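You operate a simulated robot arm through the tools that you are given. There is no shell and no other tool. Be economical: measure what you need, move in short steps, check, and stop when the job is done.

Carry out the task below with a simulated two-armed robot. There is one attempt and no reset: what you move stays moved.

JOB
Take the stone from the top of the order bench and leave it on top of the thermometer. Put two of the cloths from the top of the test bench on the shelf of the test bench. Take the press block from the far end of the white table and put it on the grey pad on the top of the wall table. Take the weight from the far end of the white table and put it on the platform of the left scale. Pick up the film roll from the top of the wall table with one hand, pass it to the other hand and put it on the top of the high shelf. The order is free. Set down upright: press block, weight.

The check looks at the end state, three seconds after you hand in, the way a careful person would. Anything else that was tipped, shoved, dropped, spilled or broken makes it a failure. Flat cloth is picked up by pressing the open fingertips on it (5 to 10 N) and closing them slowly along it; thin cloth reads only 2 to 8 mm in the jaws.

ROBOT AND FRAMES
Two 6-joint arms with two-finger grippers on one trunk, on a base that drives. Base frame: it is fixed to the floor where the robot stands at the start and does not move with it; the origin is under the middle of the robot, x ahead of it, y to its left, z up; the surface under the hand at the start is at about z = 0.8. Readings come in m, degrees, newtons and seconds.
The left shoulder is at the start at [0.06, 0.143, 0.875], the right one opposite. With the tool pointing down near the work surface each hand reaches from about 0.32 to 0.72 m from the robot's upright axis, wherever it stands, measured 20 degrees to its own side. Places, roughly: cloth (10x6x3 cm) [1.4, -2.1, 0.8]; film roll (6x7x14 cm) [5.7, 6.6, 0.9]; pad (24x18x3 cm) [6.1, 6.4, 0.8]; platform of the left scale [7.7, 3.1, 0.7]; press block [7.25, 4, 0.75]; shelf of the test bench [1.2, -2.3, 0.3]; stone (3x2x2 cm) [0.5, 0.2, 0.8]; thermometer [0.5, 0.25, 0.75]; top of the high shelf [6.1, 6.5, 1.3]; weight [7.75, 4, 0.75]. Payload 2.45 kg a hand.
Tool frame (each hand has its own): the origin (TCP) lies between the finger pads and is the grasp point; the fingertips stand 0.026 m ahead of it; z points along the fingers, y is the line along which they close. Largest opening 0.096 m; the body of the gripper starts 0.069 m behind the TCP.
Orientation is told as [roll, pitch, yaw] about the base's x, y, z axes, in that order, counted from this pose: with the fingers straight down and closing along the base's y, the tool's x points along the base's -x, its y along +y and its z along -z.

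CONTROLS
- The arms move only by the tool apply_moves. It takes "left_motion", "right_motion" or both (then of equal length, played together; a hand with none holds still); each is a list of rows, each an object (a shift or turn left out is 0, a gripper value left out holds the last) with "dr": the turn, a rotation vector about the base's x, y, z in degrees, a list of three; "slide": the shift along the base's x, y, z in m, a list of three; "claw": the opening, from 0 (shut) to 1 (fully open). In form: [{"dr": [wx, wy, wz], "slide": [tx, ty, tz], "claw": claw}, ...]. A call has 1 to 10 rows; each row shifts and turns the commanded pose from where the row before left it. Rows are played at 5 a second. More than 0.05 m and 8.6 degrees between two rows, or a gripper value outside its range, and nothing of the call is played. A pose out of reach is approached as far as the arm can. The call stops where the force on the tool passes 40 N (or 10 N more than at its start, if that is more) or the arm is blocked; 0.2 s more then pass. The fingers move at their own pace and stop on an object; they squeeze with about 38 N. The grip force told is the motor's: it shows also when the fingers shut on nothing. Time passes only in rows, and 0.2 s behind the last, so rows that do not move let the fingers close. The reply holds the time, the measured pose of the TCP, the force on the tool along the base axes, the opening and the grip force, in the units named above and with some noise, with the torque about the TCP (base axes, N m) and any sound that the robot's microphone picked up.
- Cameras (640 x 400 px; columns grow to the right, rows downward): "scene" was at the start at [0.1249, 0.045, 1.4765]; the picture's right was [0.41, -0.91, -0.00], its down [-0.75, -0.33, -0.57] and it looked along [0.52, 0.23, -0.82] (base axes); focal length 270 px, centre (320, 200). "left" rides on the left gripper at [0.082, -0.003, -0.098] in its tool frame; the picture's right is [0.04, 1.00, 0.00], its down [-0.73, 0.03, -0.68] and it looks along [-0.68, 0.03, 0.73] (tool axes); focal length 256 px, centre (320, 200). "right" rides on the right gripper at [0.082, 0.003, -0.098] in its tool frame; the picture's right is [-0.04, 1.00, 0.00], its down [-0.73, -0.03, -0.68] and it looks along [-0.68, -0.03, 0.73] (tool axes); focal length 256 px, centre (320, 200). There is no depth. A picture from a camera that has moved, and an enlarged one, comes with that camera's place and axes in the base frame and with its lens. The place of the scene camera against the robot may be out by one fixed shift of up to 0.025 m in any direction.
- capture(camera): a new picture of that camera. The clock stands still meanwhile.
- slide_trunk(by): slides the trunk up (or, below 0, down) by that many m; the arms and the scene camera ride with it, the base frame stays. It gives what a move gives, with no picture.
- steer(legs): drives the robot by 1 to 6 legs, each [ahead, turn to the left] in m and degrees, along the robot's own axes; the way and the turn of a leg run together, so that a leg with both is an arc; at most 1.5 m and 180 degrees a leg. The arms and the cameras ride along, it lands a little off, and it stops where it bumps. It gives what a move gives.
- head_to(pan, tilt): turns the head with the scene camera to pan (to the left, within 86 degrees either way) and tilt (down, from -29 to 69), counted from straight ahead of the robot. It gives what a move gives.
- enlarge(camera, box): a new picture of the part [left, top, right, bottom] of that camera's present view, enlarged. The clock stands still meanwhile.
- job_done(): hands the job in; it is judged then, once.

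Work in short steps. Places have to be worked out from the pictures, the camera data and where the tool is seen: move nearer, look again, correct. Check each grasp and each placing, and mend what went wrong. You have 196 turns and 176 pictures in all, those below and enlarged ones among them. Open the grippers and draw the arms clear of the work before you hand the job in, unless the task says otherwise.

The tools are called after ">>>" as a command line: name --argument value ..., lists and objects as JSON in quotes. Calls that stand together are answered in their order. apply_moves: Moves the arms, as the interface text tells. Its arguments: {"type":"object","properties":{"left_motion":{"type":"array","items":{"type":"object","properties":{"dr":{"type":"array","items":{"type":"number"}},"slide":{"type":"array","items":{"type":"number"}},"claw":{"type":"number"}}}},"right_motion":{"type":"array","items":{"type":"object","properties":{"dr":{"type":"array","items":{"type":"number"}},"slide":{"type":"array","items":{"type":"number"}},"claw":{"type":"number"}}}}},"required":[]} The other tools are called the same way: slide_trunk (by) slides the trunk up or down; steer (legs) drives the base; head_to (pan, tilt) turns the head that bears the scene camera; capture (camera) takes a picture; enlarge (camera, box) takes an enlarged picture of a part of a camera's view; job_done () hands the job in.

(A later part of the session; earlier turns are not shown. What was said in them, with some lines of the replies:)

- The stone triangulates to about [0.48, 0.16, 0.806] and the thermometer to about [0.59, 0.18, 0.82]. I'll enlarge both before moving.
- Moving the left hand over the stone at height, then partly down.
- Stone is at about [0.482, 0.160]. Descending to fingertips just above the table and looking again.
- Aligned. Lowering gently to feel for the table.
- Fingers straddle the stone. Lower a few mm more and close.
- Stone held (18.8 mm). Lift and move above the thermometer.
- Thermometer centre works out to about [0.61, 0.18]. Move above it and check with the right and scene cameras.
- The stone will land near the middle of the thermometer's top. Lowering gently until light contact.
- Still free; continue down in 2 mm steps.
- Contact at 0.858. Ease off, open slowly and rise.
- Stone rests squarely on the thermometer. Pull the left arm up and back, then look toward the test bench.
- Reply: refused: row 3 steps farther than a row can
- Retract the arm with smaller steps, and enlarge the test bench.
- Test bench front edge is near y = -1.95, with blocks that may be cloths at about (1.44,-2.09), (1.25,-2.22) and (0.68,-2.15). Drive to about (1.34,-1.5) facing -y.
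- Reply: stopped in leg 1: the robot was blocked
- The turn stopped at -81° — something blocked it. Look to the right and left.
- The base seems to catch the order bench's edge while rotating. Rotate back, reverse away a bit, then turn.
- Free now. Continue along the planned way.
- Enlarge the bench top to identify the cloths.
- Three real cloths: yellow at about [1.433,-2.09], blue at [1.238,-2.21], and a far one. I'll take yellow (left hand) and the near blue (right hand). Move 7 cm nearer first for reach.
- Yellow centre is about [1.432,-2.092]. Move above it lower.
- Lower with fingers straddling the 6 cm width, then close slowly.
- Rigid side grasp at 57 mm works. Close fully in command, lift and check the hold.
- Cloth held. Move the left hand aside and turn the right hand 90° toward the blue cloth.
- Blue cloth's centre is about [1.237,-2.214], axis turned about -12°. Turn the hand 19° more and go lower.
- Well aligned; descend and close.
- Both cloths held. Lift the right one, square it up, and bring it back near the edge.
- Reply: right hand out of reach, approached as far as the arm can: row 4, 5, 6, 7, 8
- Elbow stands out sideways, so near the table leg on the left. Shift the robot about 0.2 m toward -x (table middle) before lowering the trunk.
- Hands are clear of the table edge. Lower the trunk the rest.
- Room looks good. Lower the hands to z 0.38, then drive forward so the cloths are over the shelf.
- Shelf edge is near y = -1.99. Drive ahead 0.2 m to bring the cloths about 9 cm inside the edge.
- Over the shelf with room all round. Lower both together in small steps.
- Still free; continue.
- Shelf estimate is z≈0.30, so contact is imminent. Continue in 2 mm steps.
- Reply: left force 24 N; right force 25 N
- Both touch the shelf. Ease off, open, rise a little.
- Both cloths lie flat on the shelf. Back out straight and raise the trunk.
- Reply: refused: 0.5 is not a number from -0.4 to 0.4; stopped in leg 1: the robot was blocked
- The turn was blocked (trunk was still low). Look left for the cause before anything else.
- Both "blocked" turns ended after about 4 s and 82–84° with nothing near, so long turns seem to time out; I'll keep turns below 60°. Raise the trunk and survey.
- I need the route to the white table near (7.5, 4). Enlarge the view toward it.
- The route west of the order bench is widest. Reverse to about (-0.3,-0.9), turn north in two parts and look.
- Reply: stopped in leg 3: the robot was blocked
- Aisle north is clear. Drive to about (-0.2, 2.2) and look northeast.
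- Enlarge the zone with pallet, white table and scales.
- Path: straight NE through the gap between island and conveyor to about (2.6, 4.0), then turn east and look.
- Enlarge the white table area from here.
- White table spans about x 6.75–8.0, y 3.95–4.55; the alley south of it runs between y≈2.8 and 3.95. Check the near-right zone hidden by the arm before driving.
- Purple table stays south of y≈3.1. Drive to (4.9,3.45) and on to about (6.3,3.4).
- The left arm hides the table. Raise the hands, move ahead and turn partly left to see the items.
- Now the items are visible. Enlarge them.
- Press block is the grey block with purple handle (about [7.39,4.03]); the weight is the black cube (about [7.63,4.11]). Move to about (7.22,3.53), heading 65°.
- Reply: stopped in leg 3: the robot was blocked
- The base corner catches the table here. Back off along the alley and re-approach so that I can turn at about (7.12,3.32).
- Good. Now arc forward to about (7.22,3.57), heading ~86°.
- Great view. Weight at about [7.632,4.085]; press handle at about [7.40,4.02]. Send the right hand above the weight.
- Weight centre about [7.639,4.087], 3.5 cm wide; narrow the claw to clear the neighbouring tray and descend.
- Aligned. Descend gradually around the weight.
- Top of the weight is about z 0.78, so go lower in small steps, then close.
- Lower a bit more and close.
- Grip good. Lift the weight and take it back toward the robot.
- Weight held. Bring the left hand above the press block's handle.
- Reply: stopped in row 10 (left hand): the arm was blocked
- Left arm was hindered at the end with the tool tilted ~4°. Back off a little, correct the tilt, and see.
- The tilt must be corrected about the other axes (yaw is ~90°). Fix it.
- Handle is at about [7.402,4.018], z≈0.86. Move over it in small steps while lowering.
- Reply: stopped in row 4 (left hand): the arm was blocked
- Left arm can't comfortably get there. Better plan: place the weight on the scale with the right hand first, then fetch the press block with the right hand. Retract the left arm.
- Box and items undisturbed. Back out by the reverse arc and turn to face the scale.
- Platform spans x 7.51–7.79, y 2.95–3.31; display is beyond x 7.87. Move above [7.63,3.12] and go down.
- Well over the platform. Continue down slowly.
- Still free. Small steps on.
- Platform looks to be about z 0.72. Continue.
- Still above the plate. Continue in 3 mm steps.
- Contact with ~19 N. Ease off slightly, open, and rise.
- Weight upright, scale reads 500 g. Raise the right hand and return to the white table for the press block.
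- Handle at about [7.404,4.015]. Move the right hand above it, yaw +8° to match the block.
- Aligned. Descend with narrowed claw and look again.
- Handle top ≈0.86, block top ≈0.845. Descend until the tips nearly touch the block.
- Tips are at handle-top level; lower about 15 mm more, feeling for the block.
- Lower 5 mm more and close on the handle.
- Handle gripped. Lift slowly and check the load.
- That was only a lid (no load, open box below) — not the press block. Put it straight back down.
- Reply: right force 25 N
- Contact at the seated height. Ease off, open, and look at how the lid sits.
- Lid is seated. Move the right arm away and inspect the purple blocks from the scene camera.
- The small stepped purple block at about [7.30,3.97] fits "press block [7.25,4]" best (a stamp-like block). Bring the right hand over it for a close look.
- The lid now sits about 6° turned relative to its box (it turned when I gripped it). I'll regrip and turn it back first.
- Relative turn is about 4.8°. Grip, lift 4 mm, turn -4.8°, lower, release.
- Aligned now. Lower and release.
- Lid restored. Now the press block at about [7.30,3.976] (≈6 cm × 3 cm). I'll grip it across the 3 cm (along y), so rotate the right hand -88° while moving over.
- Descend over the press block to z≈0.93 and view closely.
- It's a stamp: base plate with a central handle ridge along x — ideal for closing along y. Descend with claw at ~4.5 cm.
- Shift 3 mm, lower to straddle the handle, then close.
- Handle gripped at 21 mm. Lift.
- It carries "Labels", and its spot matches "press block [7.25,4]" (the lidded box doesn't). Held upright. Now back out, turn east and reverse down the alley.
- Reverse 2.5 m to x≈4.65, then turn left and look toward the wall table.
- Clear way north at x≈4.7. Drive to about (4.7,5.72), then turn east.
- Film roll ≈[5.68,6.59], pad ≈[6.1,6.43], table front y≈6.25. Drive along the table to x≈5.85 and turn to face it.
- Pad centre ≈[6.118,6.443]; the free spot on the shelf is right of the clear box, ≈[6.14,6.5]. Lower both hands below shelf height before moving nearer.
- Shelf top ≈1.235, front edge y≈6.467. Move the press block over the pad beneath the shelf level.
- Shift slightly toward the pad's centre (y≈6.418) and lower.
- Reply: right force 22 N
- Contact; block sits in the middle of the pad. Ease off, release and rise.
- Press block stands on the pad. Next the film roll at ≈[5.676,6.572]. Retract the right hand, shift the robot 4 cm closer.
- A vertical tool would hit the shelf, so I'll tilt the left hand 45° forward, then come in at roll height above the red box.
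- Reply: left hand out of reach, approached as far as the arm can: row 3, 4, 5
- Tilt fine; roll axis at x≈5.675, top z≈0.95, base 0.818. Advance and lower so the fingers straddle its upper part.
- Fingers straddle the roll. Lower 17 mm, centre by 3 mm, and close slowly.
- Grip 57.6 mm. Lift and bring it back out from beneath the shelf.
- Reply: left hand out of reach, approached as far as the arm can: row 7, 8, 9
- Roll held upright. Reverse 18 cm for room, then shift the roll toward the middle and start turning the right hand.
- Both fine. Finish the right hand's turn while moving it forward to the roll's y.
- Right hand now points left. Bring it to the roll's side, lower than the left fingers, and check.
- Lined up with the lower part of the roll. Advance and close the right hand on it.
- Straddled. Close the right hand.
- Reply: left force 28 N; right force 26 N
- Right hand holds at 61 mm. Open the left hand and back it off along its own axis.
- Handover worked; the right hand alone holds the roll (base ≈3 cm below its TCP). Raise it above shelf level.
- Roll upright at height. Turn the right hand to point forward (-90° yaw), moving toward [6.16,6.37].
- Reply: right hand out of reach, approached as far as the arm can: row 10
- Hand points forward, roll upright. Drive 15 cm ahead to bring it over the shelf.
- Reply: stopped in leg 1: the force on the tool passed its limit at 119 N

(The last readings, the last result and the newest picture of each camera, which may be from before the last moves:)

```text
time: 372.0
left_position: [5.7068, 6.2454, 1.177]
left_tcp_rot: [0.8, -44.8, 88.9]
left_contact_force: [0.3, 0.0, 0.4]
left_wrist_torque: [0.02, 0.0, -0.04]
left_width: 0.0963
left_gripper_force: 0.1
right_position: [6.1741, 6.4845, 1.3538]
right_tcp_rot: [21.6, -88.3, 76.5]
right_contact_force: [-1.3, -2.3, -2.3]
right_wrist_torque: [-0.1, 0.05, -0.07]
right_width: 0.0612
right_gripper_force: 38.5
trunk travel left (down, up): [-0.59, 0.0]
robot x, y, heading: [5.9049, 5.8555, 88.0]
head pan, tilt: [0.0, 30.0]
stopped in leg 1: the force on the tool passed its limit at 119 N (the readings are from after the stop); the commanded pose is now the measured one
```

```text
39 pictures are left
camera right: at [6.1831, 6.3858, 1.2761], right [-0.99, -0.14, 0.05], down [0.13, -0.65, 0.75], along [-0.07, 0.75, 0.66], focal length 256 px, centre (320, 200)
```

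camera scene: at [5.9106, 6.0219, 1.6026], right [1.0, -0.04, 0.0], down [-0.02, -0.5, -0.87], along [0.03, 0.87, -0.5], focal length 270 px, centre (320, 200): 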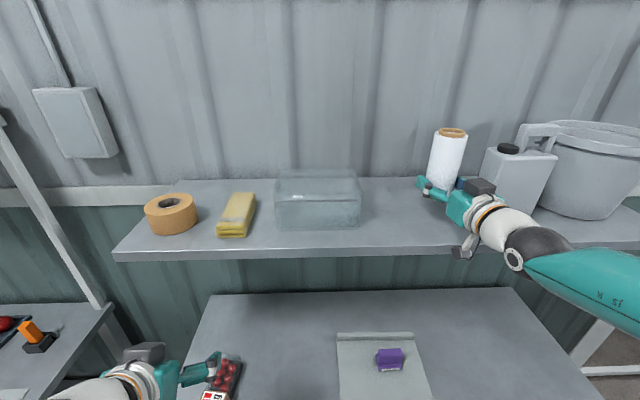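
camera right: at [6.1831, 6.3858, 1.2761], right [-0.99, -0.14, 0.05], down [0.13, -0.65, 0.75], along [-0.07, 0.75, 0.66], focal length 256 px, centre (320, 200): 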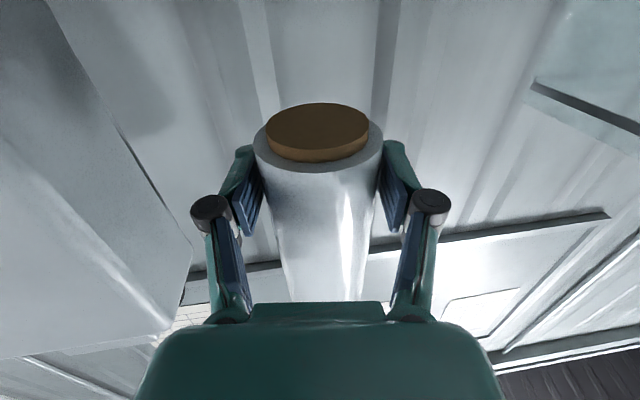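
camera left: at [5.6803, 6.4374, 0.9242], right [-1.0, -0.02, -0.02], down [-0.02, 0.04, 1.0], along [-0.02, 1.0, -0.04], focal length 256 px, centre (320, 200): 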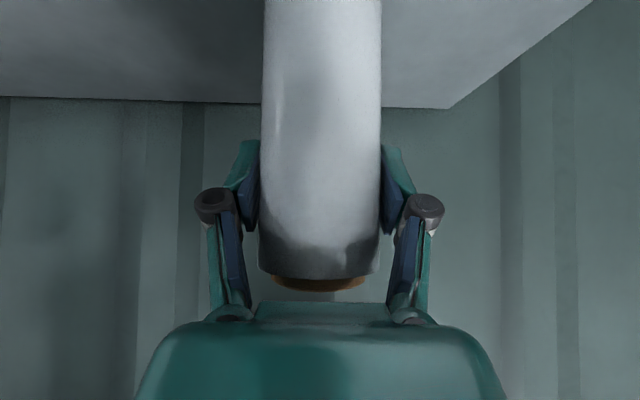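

The low-slung wrist camera hit the shelf edge, so this grasp can't place there. Nothing moved. I'll back off and flip the hand 180° about its pointing axis (roll inverted, camera on top), first half now.

>>> steer --legs '[[-0.15, 0]]'

>>> apply_moves --right_motion '[{"dr": [-1.2, 8.4, 0]}, {"dr": [-1.2, 8.4, 0]}, {"dr": [-1.2, 8.4, 0]}, {"dr": [-1.2, 8.4, 0]}, {"dr": [-1.2, 8.4, 0]}, {"dr": [-1.2, 8.4, 0]}, {}]'

>>> capture --camera "scene"

```text
time: 373.4
left_position: [5.701, 6.0905, 1.1774]
left_tcp_rot: [0.8, -45.0, 88.9]
left_contact_force: [0.4, -0.4, -0.5]
left_wrist_torque: [0.03, -0.01, -0.01]
left_width: 0.0961
left_gripper_force: 0.0
right_position: [6.1684, 6.3295, 1.3568]
right_tcp_rot: [25.1, -88.7, 73.0]
right_contact_force: [0.7, -1.4, -2.9]
right_wrist_torque: [-0.04, 0.07, 0.02]
right_width: 0.0611
right_gripper_force: 38.0
trunk travel left (down, up): [-0.59, 0.0]
robot x, y, heading: [5.9019, 5.7025, 88.0]
head pan, tilt: [0.0, 30.0]
```

```text
time: 375.0
left_position: [5.7019, 6.0926, 1.1779]
left_tcp_rot: [0.7, -44.9, 88.9]
left_contact_force: [0.2, -1.6, 0.3]
left_wrist_torque: [-0.03, -0.05, -0.02]
left_width: 0.0959
left_gripper_force: 0.1
right_position: [6.1694, 6.3328, 1.356]
right_tcp_rot: [88.9, -38.4, 9.7]
right_contact_force: [0.4, -0.3, -2.7]
right_wrist_torque: [-0.06, 0.06, 0.03]
right_width: 0.0614
right_gripper_force: 37.8
trunk travel left (down, up): [-0.59, 0.0]
robot x, y, heading: [5.9021, 5.7033, 87.8]
head pan, tilt: [0.0, 30.0]
```

```text
38 pictures are left
camera scene: at [5.9052, 5.8693, 1.6027], right [1.0, -0.04, 0.0], down [-0.02, -0.5, -0.87], along [0.03, 0.87, -0.5], focal length 270 px, centre (320, 200)
```

scene: 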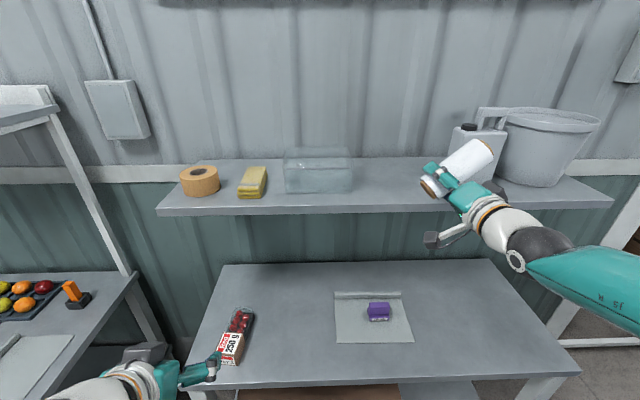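

The flip goes well. Continue it.

>>> apply_moves --right_motion '[{"dr": [-1.2, 8.4, 0]}, {"dr": [-1.2, 8.4, 0]}, {"dr": [-1.2, 8.4, 0]}, {"dr": [-1.2, 8.4, 0]}, {"dr": [-1.2, 8.4, 0]}, {"dr": [-1.2, 8.4, 0]}, {"dr": [-1.2, 8.4, 0]}, {"dr": [-1.2, 8.4, 0]}, {"dr": [-1.2, 8.4, 0]}, {"dr": [-1.2, 8.4, 0]}]'

>>> apply_moves --right_motion '[{"dr": [-1.2, 8.4, 0]}, {"dr": [-1.2, 8.4, 0]}, {"dr": [-1.2, 8.4, 0]}, {"dr": [-1.2, 8.4, 0]}, {"dr": [-1.2, 8.4, 0]}, {}]'

>>> capture --camera "scene"

>>> capture --camera "right"

```text
time: 377.2
left_position: [5.7022, 6.093, 1.1778]
left_tcp_rot: [0.8, -44.8, 88.9]
left_contact_force: [0.5, 0.1, -0.1]
left_wrist_torque: [0.02, -0.01, 0.01]
left_width: 0.096
left_gripper_force: 0.0
right_position: [6.1681, 6.3313, 1.3542]
right_tcp_rot: [91.2, 46.5, 9.9]
right_contact_force: [-0.3, 0.0, -2.2]
right_wrist_torque: [-0.04, 0.05, -0.03]
right_width: 0.0613
right_gripper_force: 37.9
trunk travel left (down, up): [-0.59, 0.0]
robot x, y, heading: [5.9041, 5.7019, 87.9]
head pan, tilt: [0.0, 30.0]
```

```text
time: 378.6
left_position: [5.7017, 6.0916, 1.1767]
left_tcp_rot: [0.7, -44.7, 88.8]
left_contact_force: [-0.4, 1.0, -0.5]
left_wrist_torque: [0.01, -0.01, 0.0]
left_width: 0.0961
left_gripper_force: 0.0
right_position: [6.1691, 6.3328, 1.3554]
right_tcp_rot: [138.3, 88.3, 56.6]
right_contact_force: [0.4, 0.6, -1.5]
right_wrist_torque: [-0.03, -0.04, -0.02]
right_width: 0.0614
right_gripper_force: 37.6
trunk travel left (down, up): [-0.59, 0.0]
robot x, y, heading: [5.9042, 5.7014, 88.0]
head pan, tilt: [0.0, 30.0]
```

```text
37 pictures are left
camera scene: at [5.9052, 5.8692, 1.6027], right [1.0, -0.04, 0.0], down [-0.02, -0.5, -0.87], along [0.03, 0.87, -0.5], focal length 270 px, centre (320, 200)
```

scene: 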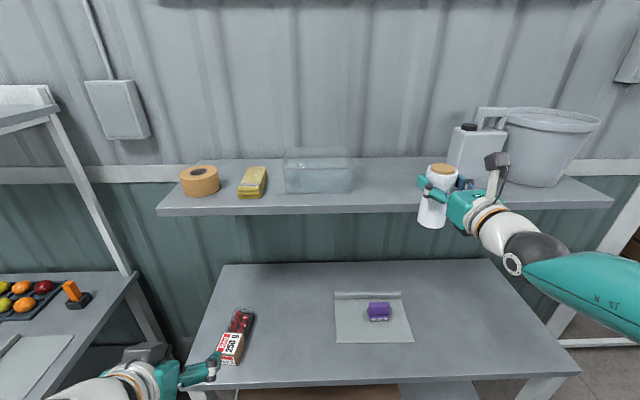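

```text
36 pictures are left
camera right: at [6.1843, 6.2342, 1.4362], right [0.99, 0.14, -0.02], down [0.08, -0.66, -0.75], along [-0.12, 0.74, -0.66], focal length 256 px, centre (320, 200)
```

right: 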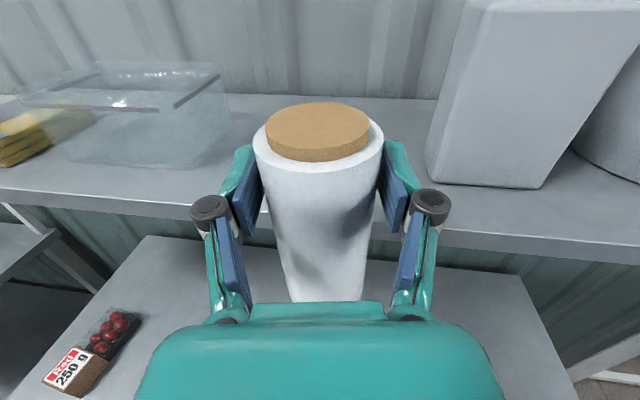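

Roll now hangs below the hand with the camera on top and a clear view. Raise 4.5 cm and centre on the free gap (x≈6.14), then drive ahead.

>>> apply_moves --right_motion '[{"slide": [-0.01, 0, 0.015]}, {"slide": [-0.01, 0, 0.015]}, {"slide": [-0.01, 0, 0.015]}, {}]'

>>> steer --legs '[[0.19, 0]]'

>>> capture --camera "right"

>>> capture --camera "scene"

```text
time: 379.6
left_position: [5.7007, 6.093, 1.1768]
left_tcp_rot: [0.8, -44.8, 88.9]
left_contact_force: [-0.1, -0.8, -0.3]
left_wrist_torque: [0.0, 0.01, 0.02]
left_width: 0.0962
left_gripper_force: 0.1
right_position: [6.14, 6.3327, 1.4]
right_tcp_rot: [135.0, 88.3, 53.5]
right_contact_force: [1.0, 0.5, -2.6]
right_wrist_torque: [0.01, 0.01, 0.0]
right_width: 0.0615
right_gripper_force: 37.9
trunk travel left (down, up): [-0.59, 0.0]
robot x, y, heading: [5.9018, 5.7031, 87.7]
head pan, tilt: [0.0, 30.0]
```

```text
time: 381.2
left_position: [5.7078, 6.2804, 1.1763]
left_tcp_rot: [0.8, -44.7, 88.9]
left_contact_force: [0.4, -0.1, -0.1]
left_wrist_torque: [-0.02, 0.0, 0.0]
left_width: 0.0958
left_gripper_force: 0.1
right_position: [6.1461, 6.5219, 1.3999]
right_tcp_rot: [133.7, 88.3, 52.2]
right_contact_force: [0.7, 0.7, -2.5]
right_wrist_torque: [-0.01, 0.0, 0.03]
right_width: 0.0614
right_gripper_force: 38.2
trunk travel left (down, up): [-0.59, 0.0]
robot x, y, heading: [5.9045, 5.8864, 88.0]
head pan, tilt: [0.0, 30.0]
```

```text
35 pictures are left
camera right: at [6.1606, 6.4247, 1.481], right [0.99, 0.15, -0.02], down [0.09, -0.66, -0.75], along [-0.12, 0.74, -0.66], focal length 256 px, centre (320, 200)
```

right: 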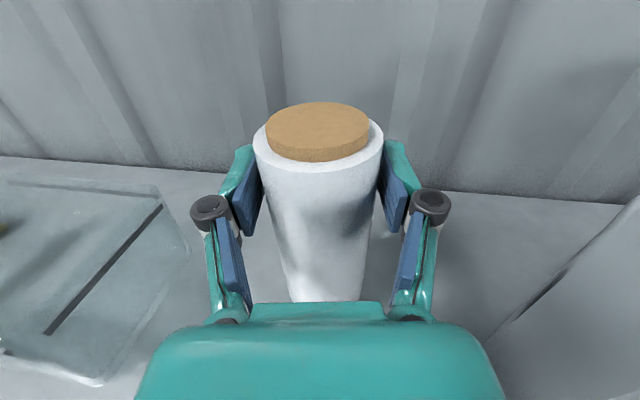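

```text
34 pictures are left
camera scene: at [5.9119, 6.0594, 1.6025], right [1.0, -0.04, 0.0], down [-0.02, -0.5, -0.87], along [0.03, 0.86, -0.5], focal length 270 px, centre (320, 200)
```

scene: 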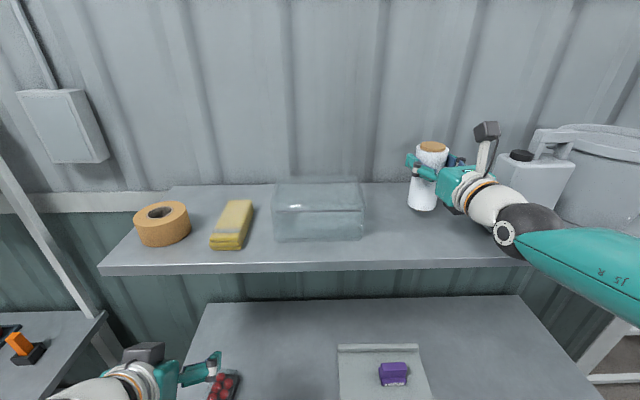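

Over the free gap. Lower step by step until contact.

>>> apply_moves --right_motion '[{"slide": [0, 0.008, -0.015]}, {"slide": [0, 0.007, -0.01]}, {"slide": [0, 0, -0.005]}, {"slide": [0, 0, -0.005]}, {"slide": [0, 0, -0.004]}, {}]'

```text
time: 382.6
left_position: [5.7067, 6.278, 1.1778]
left_tcp_rot: [0.7, -44.9, 89.0]
left_contact_force: [0.3, 0.1, 0.3]
left_wrist_torque: [-0.01, 0.03, -0.02]
left_width: 0.0962
left_gripper_force: 0.0
right_position: [6.1464, 6.5341, 1.3691]
right_tcp_rot: [148.8, 87.6, 67.3]
right_contact_force: [3.0, 3.9, 25.8]
right_wrist_torque: [0.07, 0.13, -0.1]
right_width: 0.0612
right_gripper_force: 37.9
trunk travel left (down, up): [-0.59, 0.0]
robot x, y, heading: [5.9088, 5.8889, 88.1]
head pan, tilt: [0.0, 30.0]
```

Contact at TCP 1.369 (shelf ≈1.268, matches the second estimate). Look before releasing.

>>> enlarge --camera "scene" --box '[340, 110, 540, 270]'

```text
2.50 times, centred on (440, 190) of scene
camera zoom: at [5.9108, 6.0546, 1.6031], right [1.0, -0.04, 0.0], down [-0.02, -0.5, -0.87], along [0.03, 0.87, -0.5], focal length 674 px, centre (20, 225)
```

zoom: 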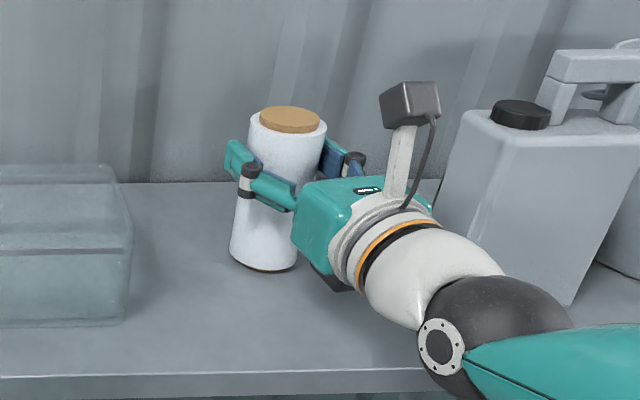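

Roll stands well inside the shelf. Ease off and open slowly.

>>> apply_moves --right_motion '[{"slide": [0, 0, 0.003]}, {}, {"claw": 0.68}, {"claw": 0.75}, {"claw": 0.85}, {"claw": 1}, {}]'

>>> enlarge --camera "scene" --box '[340, 110, 540, 270]'

>>> capture --camera "right"

```text
time: 384.2
left_position: [5.707, 6.2801, 1.1773]
left_tcp_rot: [0.9, -44.8, 89.0]
left_contact_force: [-0.1, 0.2, 0.2]
left_wrist_torque: [0.01, 0.02, 0.04]
left_width: 0.0959
left_gripper_force: 0.1
right_position: [6.146, 6.5346, 1.3652]
right_tcp_rot: [134.9, 88.3, 53.5]
right_contact_force: [-0.3, 0.2, -0.4]
right_wrist_torque: [-0.01, -0.04, 0.0]
right_width: 0.096
right_gripper_force: 0.1
trunk travel left (down, up): [-0.59, 0.0]
robot x, y, heading: [5.9098, 5.89, 87.7]
head pan, tilt: [0.0, 30.0]
```

```text
2.50 times, centred on (440, 190) of scene
camera zoom: at [5.9118, 6.0575, 1.6027], right [1.0, -0.04, 0.0], down [-0.02, -0.5, -0.87], along [0.03, 0.87, -0.5], focal length 674 px, centre (20, 225)
```

zoom: 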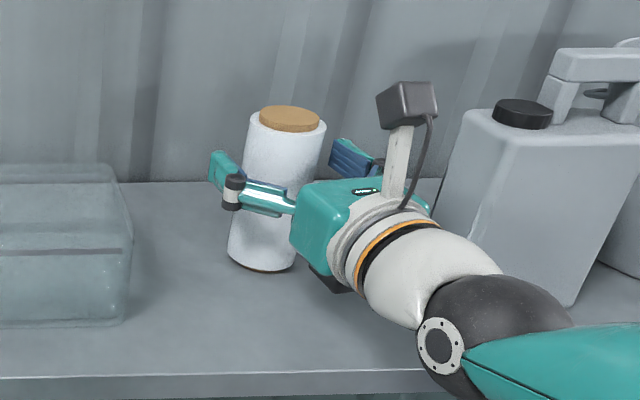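

```text
31 pictures are left
camera right: at [6.1606, 6.4372, 1.4464], right [0.99, 0.15, -0.02], down [0.09, -0.66, -0.75], along [-0.12, 0.74, -0.66], focal length 256 px, centre (320, 200)
```

right: 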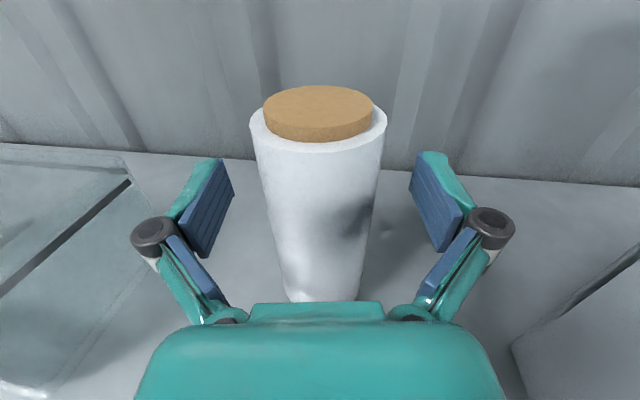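

Released and standing. Withdraw along the hand's own axis, then drive back.

>>> apply_moves --right_motion '[{"slide": [0.004, -0.025, 0]}, {"slide": [0.005, -0.035, 0]}, {"slide": [0.006, -0.04, 0]}, {}]'

>>> steer --legs '[[-0.17, 0]]'

>>> capture --camera "scene"

```text
time: 385.2
left_position: [5.708, 6.281, 1.1769]
left_tcp_rot: [0.8, -44.6, 89.0]
left_contact_force: [-0.4, -0.6, 0.6]
left_wrist_torque: [-0.03, 0.02, 0.02]
left_width: 0.0961
left_gripper_force: 0.0
right_position: [6.1599, 6.4371, 1.3661]
right_tcp_rot: [133.9, 88.3, 52.5]
right_contact_force: [-0.1, 0.9, 0.5]
right_wrist_torque: [0.01, 0.02, 0.01]
right_width: 0.096
right_gripper_force: 0.0
trunk travel left (down, up): [-0.59, 0.0]
robot x, y, heading: [5.9085, 5.894, 88.0]
head pan, tilt: [0.0, 30.0]
```

```text
time: 386.6
left_position: [5.7006, 6.1094, 1.1774]
left_tcp_rot: [0.8, -44.8, 88.9]
left_contact_force: [-0.2, -0.9, 0.9]
left_wrist_torque: [0.02, 0.01, 0.02]
left_width: 0.0961
left_gripper_force: 0.0
right_position: [6.1539, 6.2655, 1.3668]
right_tcp_rot: [136.8, 88.3, 55.4]
right_contact_force: [-0.6, -1.7, 0.9]
right_wrist_torque: [-0.04, 0.02, -0.03]
right_width: 0.0957
right_gripper_force: 0.0
trunk travel left (down, up): [-0.59, 0.0]
robot x, y, heading: [5.9016, 5.7191, 87.8]
head pan, tilt: [0.0, 30.0]
```

```text
30 pictures are left
camera scene: at [5.9057, 5.8857, 1.6029], right [1.0, -0.03, 0.0], down [-0.02, -0.5, -0.87], along [0.03, 0.87, -0.5], focal length 270 px, centre (320, 200)
```

scene: 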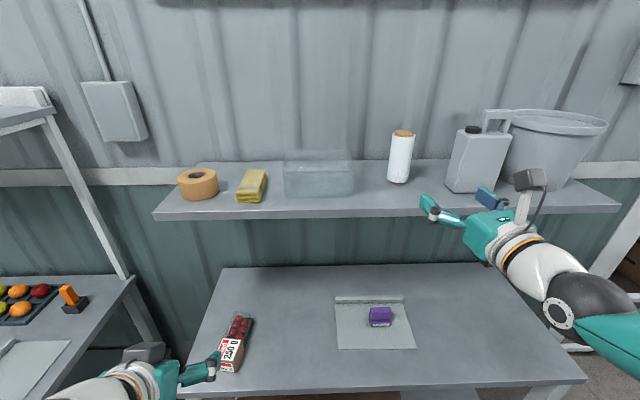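

Everything stands as wanted: roll on the shelf, press block on the pad, neighbours untouched. Draw both arms a little further back, grippers open.

>>> apply_moves --left_motion '[{"slide": [0, -0.02, 0.02]}, {"slide": [0, -0.02, 0.02]}, {}]' --right_motion '[{"slide": [0.02, -0.03, 0]}, {"slide": [0.02, -0.03, 0]}, {"slide": [0.02, -0.03, 0]}]'

>>> enlarge --camera "scene" --box '[150, 100, 630, 400]'

```text
time: 387.4
left_position: [5.7035, 6.0681, 1.2183]
left_tcp_rot: [1.0, -44.8, 88.9]
left_contact_force: [0.2, -0.2, 1.0]
left_wrist_torque: [0.01, 0.0, 0.01]
left_width: 0.096
left_gripper_force: 0.1
right_position: [6.2122, 6.1763, 1.3675]
right_tcp_rot: [136.2, 88.4, 54.8]
right_contact_force: [0.8, 0.0, 0.4]
right_wrist_torque: [0.02, 0.0, -0.01]
right_width: 0.0958
right_gripper_force: 0.1
trunk travel left (down, up): [-0.59, 0.0]
robot x, y, heading: [5.9024, 5.7229, 88.0]
head pan, tilt: [0.0, 30.0]
```

```text
1.33 times, centred on (390, 250) of scene
camera zoom: at [5.9061, 5.887, 1.6028], right [1.0, -0.03, 0.0], down [-0.02, -0.5, -0.87], along [0.03, 0.87, -0.5], focal length 360 px, centre (227, 133)
```

zoom: 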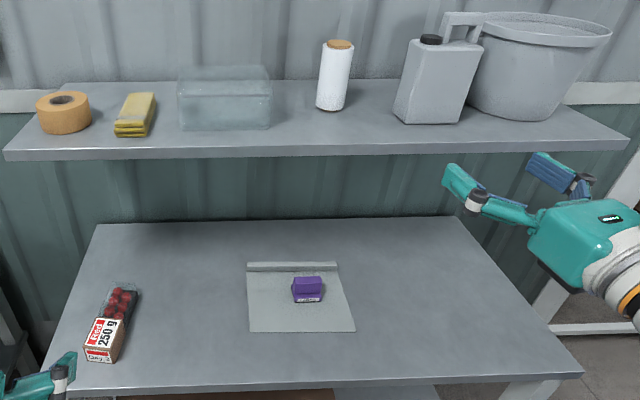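

All five jobs are in place and the arms are clear with the grippers open. Handing in.

>>> job_done

```text
The job is handed in.
```

I finished all five parts and handed the job in, but one item was a judgement call and I disturbed two things along the way.

- **Stone:** it rests on top of the thermometer.
- **Cloths:** the yellow one and the near blue one lie flat on the test bench shelf.
- **Press block:** it stands upright on the grey pad on the wall table. I took it to be the purple block marked "Labels", because its place matched the one you gave. I could not confirm that any other way.
- **Weight:** it stands upright on the left scale, which read 500 g after I let go.
- **Film roll:** the left hand passed it to the right hand, and it stands on the high shelf. It is upside down from how it stood on the wall table.

Disturbed on the way:

- **Lidded box:** while looking for the press block I lifted the lid of the box beside it on the white table. The lid came back down about 5° turned, so I regripped it, straightened it and reseated it.
- **High shelf:** the right hand hit it with 119 N on the first try with the film roll. The pictures showed nothing moved.
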